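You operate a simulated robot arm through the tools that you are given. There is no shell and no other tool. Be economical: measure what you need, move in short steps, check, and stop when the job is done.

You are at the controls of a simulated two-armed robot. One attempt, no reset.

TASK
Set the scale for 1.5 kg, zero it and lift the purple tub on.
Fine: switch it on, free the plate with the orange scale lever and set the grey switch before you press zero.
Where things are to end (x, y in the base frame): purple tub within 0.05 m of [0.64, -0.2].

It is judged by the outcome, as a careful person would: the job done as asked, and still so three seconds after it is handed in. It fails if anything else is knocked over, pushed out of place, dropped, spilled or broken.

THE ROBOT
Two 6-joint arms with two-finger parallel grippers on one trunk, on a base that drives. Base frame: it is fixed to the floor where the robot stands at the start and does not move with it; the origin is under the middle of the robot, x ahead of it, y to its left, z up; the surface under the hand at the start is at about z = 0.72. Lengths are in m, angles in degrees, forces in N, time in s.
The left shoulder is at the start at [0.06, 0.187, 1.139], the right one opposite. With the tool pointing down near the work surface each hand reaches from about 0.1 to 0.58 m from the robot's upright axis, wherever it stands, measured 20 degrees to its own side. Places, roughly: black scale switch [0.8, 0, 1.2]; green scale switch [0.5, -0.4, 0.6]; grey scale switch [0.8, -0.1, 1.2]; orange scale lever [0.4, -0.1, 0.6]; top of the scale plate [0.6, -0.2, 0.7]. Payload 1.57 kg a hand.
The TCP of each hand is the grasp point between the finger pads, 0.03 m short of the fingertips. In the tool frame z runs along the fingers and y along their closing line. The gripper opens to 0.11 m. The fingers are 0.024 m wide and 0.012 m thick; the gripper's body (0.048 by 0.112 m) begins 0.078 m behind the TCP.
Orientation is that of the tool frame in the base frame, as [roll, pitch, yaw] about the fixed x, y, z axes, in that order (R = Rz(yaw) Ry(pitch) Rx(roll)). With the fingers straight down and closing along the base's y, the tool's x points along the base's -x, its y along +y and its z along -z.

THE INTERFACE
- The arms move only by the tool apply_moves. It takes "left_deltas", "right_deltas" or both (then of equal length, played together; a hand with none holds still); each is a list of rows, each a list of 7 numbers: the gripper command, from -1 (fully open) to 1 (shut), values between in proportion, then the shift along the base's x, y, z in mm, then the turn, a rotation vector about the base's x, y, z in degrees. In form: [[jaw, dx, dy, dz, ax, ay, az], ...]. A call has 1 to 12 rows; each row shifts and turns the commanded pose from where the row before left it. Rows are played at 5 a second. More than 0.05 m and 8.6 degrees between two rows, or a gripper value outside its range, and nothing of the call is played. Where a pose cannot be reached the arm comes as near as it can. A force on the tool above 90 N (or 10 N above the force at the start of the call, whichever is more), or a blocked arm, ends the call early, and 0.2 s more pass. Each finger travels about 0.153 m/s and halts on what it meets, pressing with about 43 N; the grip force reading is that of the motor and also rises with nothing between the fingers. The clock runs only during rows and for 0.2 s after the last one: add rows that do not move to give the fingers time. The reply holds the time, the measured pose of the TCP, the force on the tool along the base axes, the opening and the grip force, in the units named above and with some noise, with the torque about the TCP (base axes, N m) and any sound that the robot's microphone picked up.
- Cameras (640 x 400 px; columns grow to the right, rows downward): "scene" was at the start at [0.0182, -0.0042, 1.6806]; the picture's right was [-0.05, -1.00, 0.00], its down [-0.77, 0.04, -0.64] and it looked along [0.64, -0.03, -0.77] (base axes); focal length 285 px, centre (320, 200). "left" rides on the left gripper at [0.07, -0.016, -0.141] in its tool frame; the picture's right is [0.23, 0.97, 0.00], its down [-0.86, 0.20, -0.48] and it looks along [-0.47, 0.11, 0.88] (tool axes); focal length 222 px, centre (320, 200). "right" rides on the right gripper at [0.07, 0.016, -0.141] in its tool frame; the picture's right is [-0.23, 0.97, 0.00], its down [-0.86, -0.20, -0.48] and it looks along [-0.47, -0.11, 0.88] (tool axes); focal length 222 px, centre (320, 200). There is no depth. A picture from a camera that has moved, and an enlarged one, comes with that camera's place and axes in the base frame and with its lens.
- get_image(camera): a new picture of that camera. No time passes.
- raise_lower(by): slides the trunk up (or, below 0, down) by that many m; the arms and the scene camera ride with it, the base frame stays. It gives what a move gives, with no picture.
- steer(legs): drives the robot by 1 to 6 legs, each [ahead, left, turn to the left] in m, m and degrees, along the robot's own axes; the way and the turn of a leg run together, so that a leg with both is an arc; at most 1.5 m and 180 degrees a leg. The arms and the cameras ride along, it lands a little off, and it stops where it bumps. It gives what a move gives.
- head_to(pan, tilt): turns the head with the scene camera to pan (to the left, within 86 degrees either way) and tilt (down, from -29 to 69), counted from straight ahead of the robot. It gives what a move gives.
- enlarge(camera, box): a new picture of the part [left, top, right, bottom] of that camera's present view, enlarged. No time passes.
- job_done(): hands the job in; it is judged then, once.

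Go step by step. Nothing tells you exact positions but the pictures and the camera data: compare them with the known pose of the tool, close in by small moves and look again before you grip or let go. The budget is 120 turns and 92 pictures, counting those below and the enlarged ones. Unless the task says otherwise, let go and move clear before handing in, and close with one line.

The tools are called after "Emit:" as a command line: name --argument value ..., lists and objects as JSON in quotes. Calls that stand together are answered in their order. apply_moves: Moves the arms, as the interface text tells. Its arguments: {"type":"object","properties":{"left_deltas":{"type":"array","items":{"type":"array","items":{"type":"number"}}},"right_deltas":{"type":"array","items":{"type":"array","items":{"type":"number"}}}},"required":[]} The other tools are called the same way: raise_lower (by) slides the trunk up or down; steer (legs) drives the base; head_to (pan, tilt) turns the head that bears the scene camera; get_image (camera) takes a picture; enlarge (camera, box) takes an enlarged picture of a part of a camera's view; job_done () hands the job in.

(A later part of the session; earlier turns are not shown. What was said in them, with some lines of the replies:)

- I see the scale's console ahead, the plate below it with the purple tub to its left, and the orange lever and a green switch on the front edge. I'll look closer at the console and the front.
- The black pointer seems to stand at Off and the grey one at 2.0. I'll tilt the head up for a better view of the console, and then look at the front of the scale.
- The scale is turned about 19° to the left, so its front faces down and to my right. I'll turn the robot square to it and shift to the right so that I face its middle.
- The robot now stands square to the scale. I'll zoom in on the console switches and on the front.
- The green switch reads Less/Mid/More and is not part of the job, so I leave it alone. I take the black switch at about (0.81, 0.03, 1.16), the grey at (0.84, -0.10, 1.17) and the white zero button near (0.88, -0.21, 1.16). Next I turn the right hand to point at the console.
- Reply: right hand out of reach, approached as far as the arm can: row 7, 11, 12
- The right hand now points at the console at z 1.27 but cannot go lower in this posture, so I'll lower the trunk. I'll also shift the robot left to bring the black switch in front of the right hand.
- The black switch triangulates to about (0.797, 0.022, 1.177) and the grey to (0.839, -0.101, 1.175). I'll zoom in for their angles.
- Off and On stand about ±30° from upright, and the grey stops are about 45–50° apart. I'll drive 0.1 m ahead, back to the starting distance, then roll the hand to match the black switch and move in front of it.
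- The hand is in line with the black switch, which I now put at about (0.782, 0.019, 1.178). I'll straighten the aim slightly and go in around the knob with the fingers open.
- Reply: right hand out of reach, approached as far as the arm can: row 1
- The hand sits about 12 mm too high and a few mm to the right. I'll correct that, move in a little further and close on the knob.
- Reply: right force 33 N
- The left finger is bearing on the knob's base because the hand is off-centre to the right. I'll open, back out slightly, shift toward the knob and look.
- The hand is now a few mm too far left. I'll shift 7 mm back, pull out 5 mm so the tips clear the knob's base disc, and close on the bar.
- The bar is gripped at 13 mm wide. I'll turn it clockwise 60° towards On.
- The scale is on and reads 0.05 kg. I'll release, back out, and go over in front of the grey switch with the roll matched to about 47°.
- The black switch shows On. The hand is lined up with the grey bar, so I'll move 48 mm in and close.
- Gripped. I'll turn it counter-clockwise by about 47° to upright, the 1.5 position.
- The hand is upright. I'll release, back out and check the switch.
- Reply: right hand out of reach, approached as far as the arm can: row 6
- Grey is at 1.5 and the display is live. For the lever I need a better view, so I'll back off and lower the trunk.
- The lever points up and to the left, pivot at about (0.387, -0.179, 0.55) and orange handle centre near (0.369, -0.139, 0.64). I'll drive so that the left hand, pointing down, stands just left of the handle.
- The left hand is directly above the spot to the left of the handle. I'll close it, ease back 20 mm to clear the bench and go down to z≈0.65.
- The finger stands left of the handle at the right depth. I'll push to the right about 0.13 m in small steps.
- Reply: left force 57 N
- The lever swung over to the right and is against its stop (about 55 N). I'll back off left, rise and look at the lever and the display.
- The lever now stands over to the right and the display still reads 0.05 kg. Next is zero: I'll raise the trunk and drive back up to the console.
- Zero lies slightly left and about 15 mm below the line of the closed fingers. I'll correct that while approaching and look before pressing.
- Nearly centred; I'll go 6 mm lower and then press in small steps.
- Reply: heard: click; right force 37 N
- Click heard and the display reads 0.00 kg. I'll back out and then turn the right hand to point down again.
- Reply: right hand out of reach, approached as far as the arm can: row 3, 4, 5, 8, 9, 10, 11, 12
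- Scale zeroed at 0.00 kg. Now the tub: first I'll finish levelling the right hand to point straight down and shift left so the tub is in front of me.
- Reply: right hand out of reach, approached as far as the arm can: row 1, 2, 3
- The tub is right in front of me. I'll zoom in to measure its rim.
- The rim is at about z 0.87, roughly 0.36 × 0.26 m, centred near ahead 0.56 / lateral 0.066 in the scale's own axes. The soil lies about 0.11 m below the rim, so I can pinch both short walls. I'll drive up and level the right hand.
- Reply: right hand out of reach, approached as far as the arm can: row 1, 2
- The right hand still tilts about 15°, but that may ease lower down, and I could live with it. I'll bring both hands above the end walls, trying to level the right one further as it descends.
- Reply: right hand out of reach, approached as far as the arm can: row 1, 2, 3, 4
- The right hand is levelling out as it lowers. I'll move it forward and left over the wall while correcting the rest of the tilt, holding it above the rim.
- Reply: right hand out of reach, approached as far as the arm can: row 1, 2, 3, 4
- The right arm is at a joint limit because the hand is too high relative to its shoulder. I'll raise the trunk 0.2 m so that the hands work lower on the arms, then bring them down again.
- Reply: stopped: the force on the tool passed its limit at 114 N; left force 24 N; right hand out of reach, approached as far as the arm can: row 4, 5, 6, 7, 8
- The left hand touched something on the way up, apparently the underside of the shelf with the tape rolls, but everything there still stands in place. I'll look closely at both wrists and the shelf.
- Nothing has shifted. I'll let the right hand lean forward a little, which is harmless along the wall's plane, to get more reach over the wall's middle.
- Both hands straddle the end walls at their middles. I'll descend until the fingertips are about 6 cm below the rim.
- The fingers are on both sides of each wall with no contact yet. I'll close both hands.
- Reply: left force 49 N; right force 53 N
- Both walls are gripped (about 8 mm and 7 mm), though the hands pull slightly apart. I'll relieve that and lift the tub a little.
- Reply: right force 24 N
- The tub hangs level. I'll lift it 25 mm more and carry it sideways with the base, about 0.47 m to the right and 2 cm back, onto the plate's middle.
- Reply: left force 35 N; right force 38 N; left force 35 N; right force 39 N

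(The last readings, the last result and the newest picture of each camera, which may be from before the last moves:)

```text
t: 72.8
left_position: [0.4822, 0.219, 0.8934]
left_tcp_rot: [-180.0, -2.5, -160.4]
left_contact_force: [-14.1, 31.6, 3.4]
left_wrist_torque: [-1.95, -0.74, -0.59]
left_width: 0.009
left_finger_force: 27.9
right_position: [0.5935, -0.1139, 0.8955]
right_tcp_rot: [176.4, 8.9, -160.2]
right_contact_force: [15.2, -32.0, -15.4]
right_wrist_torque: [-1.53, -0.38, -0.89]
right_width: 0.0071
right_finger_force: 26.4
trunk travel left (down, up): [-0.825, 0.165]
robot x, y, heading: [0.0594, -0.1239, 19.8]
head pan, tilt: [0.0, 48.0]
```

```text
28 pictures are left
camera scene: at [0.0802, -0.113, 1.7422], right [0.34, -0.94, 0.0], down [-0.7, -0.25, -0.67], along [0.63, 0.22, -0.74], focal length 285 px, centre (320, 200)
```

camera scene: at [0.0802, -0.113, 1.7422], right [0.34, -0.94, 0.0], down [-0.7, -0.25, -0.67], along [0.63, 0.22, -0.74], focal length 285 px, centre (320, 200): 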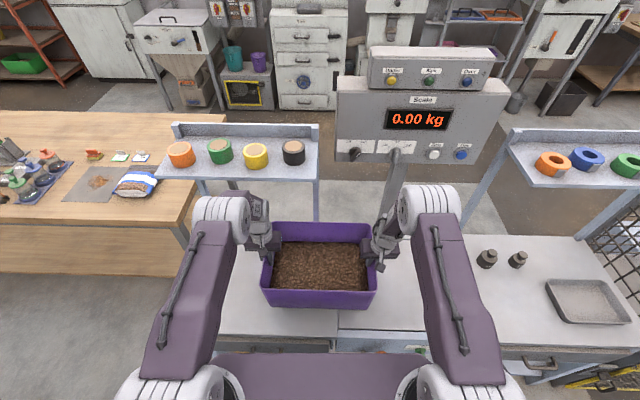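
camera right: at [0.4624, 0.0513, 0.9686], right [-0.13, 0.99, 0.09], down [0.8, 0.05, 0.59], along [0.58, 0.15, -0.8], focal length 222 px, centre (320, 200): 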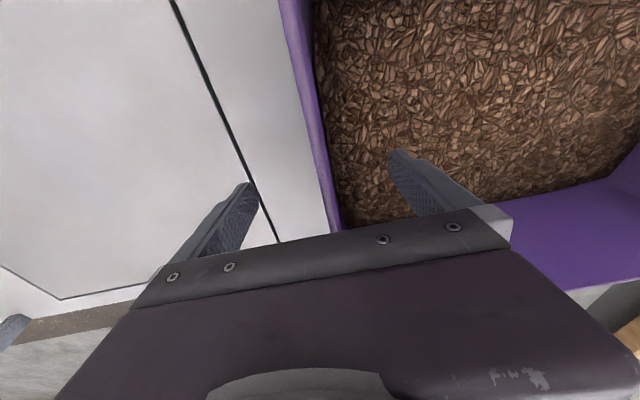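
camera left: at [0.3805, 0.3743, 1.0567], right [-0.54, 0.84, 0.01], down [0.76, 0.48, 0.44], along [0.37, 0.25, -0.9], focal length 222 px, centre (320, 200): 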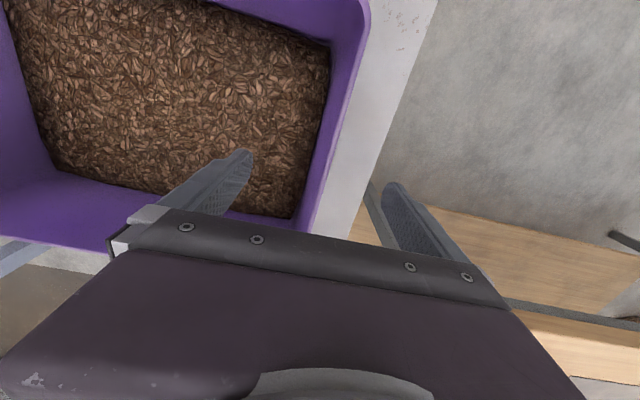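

The tub travels steadily. Next, 0.27 m more to the right.

Emit:
steer --legs '[[0, -0.27, 0]]'

Emit:
get_image --camera "scene"

```text
t: 74.7
left_position: [0.5748, -0.0372, 0.894]
left_tcp_rot: [-180.0, -2.5, -160.4]
left_contact_force: [-5.4, 3.7, 3.7]
left_wrist_torque: [-1.9, -0.63, -0.56]
left_width: 0.0089
left_finger_force: 27.3
right_position: [0.6848, -0.3703, 0.8954]
right_tcp_rot: [176.4, 8.9, -160.4]
right_contact_force: [5.5, -2.7, -15.8]
right_wrist_torque: [-1.63, -0.52, -0.91]
right_width: 0.007
right_finger_force: 25.9
trunk travel left (down, up): [-0.825, 0.165]
robot x, y, heading: [0.1501, -0.3764, 19.8]
head pan, tilt: [0.0, 48.0]
```

```text
27 pictures are left
camera scene: at [0.1712, -0.3691, 1.7422], right [0.34, -0.94, 0.0], down [-0.7, -0.25, -0.67], along [0.63, 0.22, -0.74], focal length 285 px, centre (320, 200)
```

scene: 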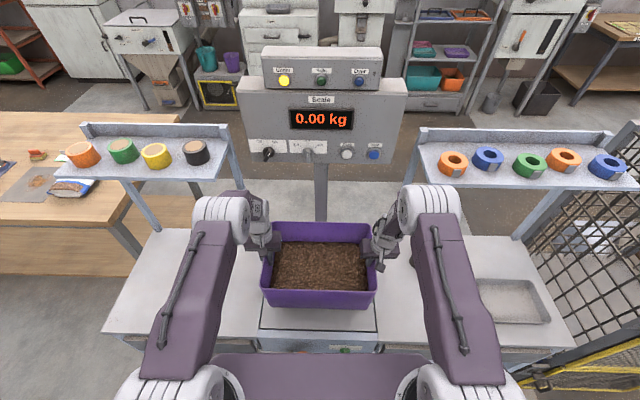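

The tub hangs over the middle of the plate: hands' midpoint (0.63, -0.204), tub centre close to (0.64, -0.20). I'll lower it gently.

Emit:
apply_moves --left_deltas '[[1, 0, 0, -9, 0, 0, 0], [1, 0, 0, -9, 0, 0, 0], [1, 0, 0, -9, 0, 0, 0], [1, 0, 0, -9, 0, 0, 0], [1, 0, 0, -9, 0, 0, 0], [1, 0, 0, -4, 0, 0, 0], [1, 0, 0, -4, 0, 0, 0], [1, 0, 0, 0, 0, 0, 0]]' --right_deltas '[[1, 0, 0, -9, 0, 0, 0], [1, 0, 0, -9, 0, 0, 0], [1, 0, 0, -9, 0, 0, 0], [1, 0, 0, -9, 0, 0, 0], [1, 0, 0, -9, 0, 0, 0], [1, 0, 0, -4, 0, 0, 0], [1, 0, 0, -4, 0, 0, 0], [1, 0, 0, 0, 0, 0, 0]]'

Emit:
enlarge --camera "scene" --box '[220, 40, 420, 360]'

```text
t: 76.5
left_position: [0.5745, -0.0376, 0.842]
left_tcp_rot: [179.9, -2.6, -160.4]
left_contact_force: [-7.8, 5.8, 4.0]
left_wrist_torque: [-1.91, -0.63, -0.58]
left_width: 0.0088
left_finger_force: 27.2
right_position: [0.6848, -0.3709, 0.8418]
right_tcp_rot: [176.3, 9.0, -160.3]
right_contact_force: [6.4, -5.9, -16.4]
right_wrist_torque: [-1.61, -0.49, -0.91]
right_width: 0.0068
right_finger_force: 26.5
trunk travel left (down, up): [-0.825, 0.165]
robot x, y, heading: [0.1532, -0.3758, 19.7]
head pan, tilt: [0.0, 48.0]
```

```text
1.25 times, centred on (320, 200) of scene
camera zoom: at [0.1719, -0.3709, 1.7422], right [0.34, -0.94, 0.0], down [-0.7, -0.25, -0.67], along [0.63, 0.22, -0.74], focal length 356 px, centre (320, 200)
```

zoom: 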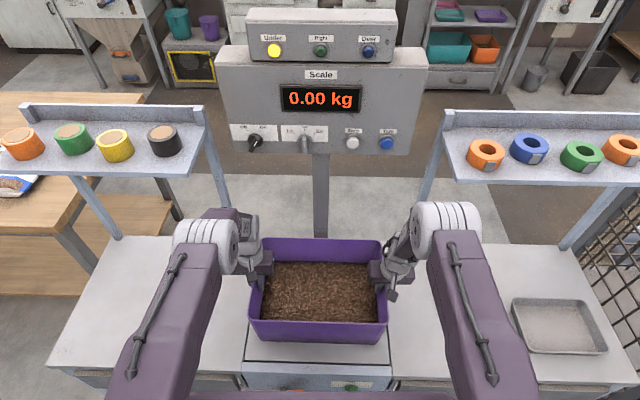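

No contact yet; I'll go on in 3 mm steps.

Emit:
apply_moves --left_deltas '[[1, 0, 0, -3, 0, 0, 0], [1, 0, 0, -3, 0, 0, 0], [1, 0, 0, 0, 0, 0, 0]]' --right_deltas '[[1, 0, 0, -3, 0, 0, 0], [1, 0, 0, -3, 0, 0, 0], [1, 0, 0, 0, 0, 0, 0]]'

Emit:
enlarge --camera "scene" --box '[240, 50, 400, 150]'

```text
t: 77.3
left_position: [0.575, -0.0368, 0.838]
left_tcp_rot: [180.0, -2.0, -160.5]
left_contact_force: [2.5, 9.0, 23.9]
left_wrist_torque: [-1.98, -0.42, -0.61]
left_width: 0.0089
left_finger_force: 27.9
right_position: [0.6844, -0.3717, 0.84]
right_tcp_rot: [176.3, 9.6, -160.3]
right_contact_force: [8.3, -4.8, 16.8]
right_wrist_torque: [-1.84, 0.14, -0.92]
right_width: 0.007
right_finger_force: 26.6
trunk travel left (down, up): [-0.825, 0.165]
robot x, y, heading: [0.1517, -0.3792, 19.7]
head pan, tilt: [0.0, 48.0]
```

```text
4.00 times, centred on (320, 100) of scene
camera zoom: at [0.1665, -0.3721, 1.7429], right [0.34, -0.94, 0.0], down [-0.7, -0.25, -0.67], along [0.63, 0.23, -0.74], focal length 1139 px, centre (320, 600)
```

zoom: 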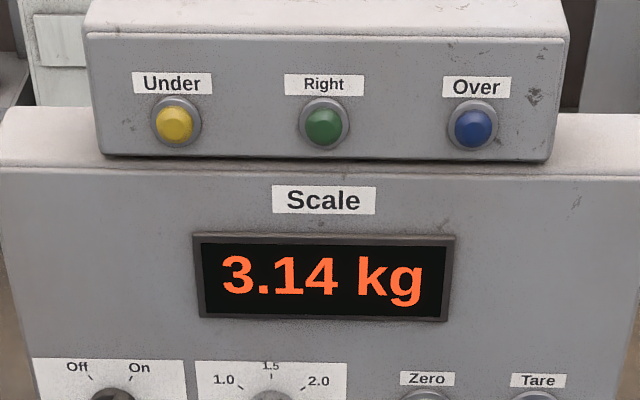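

The tub is on the plate and the scale reacts, so the plate is free. I'll ease the pressing, open both hands together and rise straight up.

Emit:
apply_moves --left_deltas '[[1, 0, 0, 2, 0, 0, 0], [0.7, 0, 0, 0, 0, 0, 0], [0.4, 0, 0, 0, 0, 0, 0], [0, 0, 0, 0, 0, 0, 0], [-0.4, 0, 0, 0, 0, 0, 0], [-0.4, 0, 0, 0, 0, 0, 0]]' --right_deltas '[[1, 0, 0, 2, 0, 0, 0], [0.7, 0, 0, 0, 0, 0, 0], [0.4, 0, 0, 0, 0, 0, 0], [0, 0, 0, 0, 0, 0, 0], [-0.4, 0, 0, 0, 0, 0, 0], [-0.4, 0, 0, 0, 0, 0, 0]]'

Emit:
get_image --camera "left"

Emit:
get_image --camera "right"

```text
t: 78.7
left_position: [0.5744, -0.0381, 0.8384]
left_tcp_rot: [179.8, -2.3, -160.3]
left_contact_force: [0.0, -0.6, -0.1]
left_wrist_torque: [-0.01, 0.0, -0.02]
left_width: 0.0768
left_finger_force: 0.1
right_position: [0.684, -0.3722, 0.838]
right_tcp_rot: [176.3, 9.1, -160.3]
right_contact_force: [-0.3, 0.0, 0.1]
right_wrist_torque: [-0.02, -0.03, 0.03]
right_width: 0.0771
right_finger_force: 0.0
trunk travel left (down, up): [-0.825, 0.165]
robot x, y, heading: [0.1509, -0.3786, 19.5]
head pan, tilt: [0.0, 48.0]
```

```text
24 pictures are left
camera left: at [0.5183, -0.0759, 0.9823], right [-0.54, 0.84, 0.01], down [0.76, 0.48, 0.44], along [0.37, 0.25, -0.9], focal length 222 px, centre (320, 200)
```

left: 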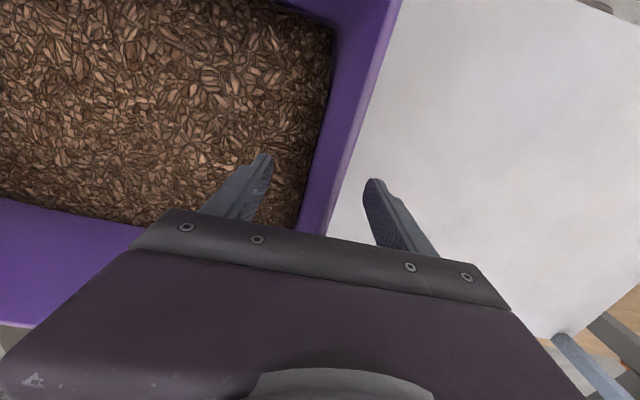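

```text
23 pictures are left
camera right: at [0.5958, -0.3954, 0.9685], right [-0.13, 0.99, 0.1], down [0.8, 0.04, 0.59], along [0.58, 0.15, -0.8], focal length 222 px, centre (320, 200)
```

right: 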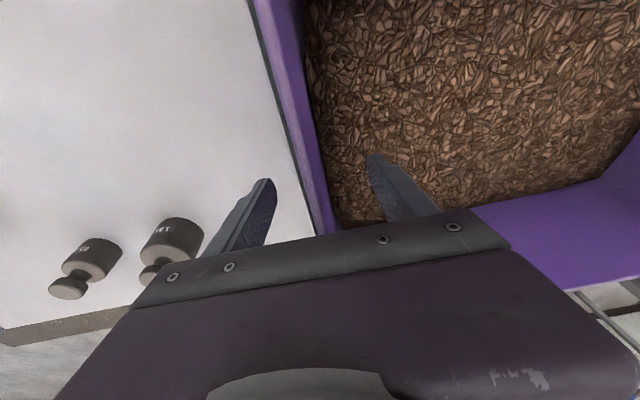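

Both hands are free of the walls. I'll rise straight up, then raise the trunk a bit more and back away.

Emit:
apply_moves --left_deltas '[[-0.4, 0, 0, 21, 0, 0, 0], [-0.4, 0, 0, 21, 0, 0, 0], [-0.4, 0, 0, 21, 0, 0, 0], [-0.4, 0, 0, 21, 0, 0, 0], [-0.4, 0, 0, 0, 0, 0, 0]]' --right_deltas '[[-0.4, 0, 0, 21, 0, 0, 0], [-0.4, 0, 0, 21, 0, 0, 0], [-0.4, 0, 0, 21, 0, 0, 0], [-0.4, 0, 0, 21, 0, 0, 0], [-0.4, 0, 0, 0, 0, 0, 0]]'

Emit:
raise_lower --by 0.05

Emit:
steer --legs '[[-0.3, 0, 0]]'

Emit:
get_image --camera "scene"

```text
t: 79.9
left_position: [0.5754, -0.0375, 0.9214]
left_tcp_rot: [180.0, -2.5, -160.4]
left_contact_force: [0.1, -0.1, 0.4]
left_wrist_torque: [-0.04, 0.05, -0.02]
left_width: 0.077
left_finger_force: 0.1
right_position: [0.685, -0.3724, 0.9224]
right_tcp_rot: [176.0, 9.2, -160.2]
right_contact_force: [-0.2, -0.7, -1.3]
right_wrist_torque: [0.02, 0.02, 0.0]
right_width: 0.0769
right_finger_force: 0.0
trunk travel left (down, up): [-0.825, 0.165]
robot x, y, heading: [0.1459, -0.378, 19.4]
head pan, tilt: [0.0, 48.0]
```

```text
t: 80.8
left_position: [0.5748, -0.0387, 0.9722]
left_tcp_rot: [180.0, -2.5, -160.4]
left_contact_force: [0.7, 0.0, -0.3]
left_wrist_torque: [-0.04, -0.01, 0.02]
left_width: 0.0769
left_finger_force: 0.0
right_position: [0.6843, -0.3724, 0.9718]
right_tcp_rot: [176.0, 9.2, -160.3]
right_contact_force: [-0.6, 0.5, 0.0]
right_wrist_torque: [0.03, -0.01, -0.01]
right_width: 0.0771
right_finger_force: 0.1
trunk travel left (down, up): [-0.875, 0.115]
robot x, y, heading: [0.1511, -0.3782, 19.4]
head pan, tilt: [0.0, 48.0]
```

```text
t: 82.8
left_position: [0.2931, -0.1381, 0.9709]
left_tcp_rot: [180.0, -2.5, -160.3]
left_contact_force: [0.0, -0.7, -0.5]
left_wrist_torque: [0.01, 0.0, -0.02]
left_width: 0.0769
left_finger_force: 0.1
right_position: [0.4045, -0.4711, 0.9711]
right_tcp_rot: [176.0, 9.1, -160.1]
right_contact_force: [-0.7, -1.2, -0.1]
right_wrist_torque: [-0.01, -0.01, 0.01]
right_width: 0.077
right_finger_force: 0.0
trunk travel left (down, up): [-0.875, 0.115]
robot x, y, heading: [-0.1304, -0.4779, 20.0]
head pan, tilt: [0.0, 48.0]
```

```text
22 pictures are left
camera scene: at [-0.1097, -0.4718, 1.7922], right [0.34, -0.94, 0.0], down [-0.7, -0.25, -0.67], along [0.63, 0.23, -0.74], focal length 285 px, centre (320, 200)
```

scene: 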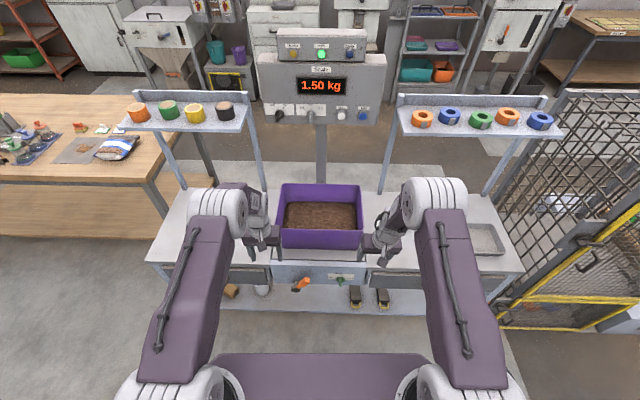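

The scale reads 1.50 kg with the green "Right" lamp lit. The tub stands within about 1 cm of the target, and the hands are clear.

Emit:
job_done

```text
The job is handed in.
```

The scale is on, freed, set to 1.5 kg and zeroed, and the purple tub sits on the plate reading 1.50 kg with the "Right" lamp lit. On one trunk raise the left arm bumped something, probably the tape shelf, but nothing in view moved.
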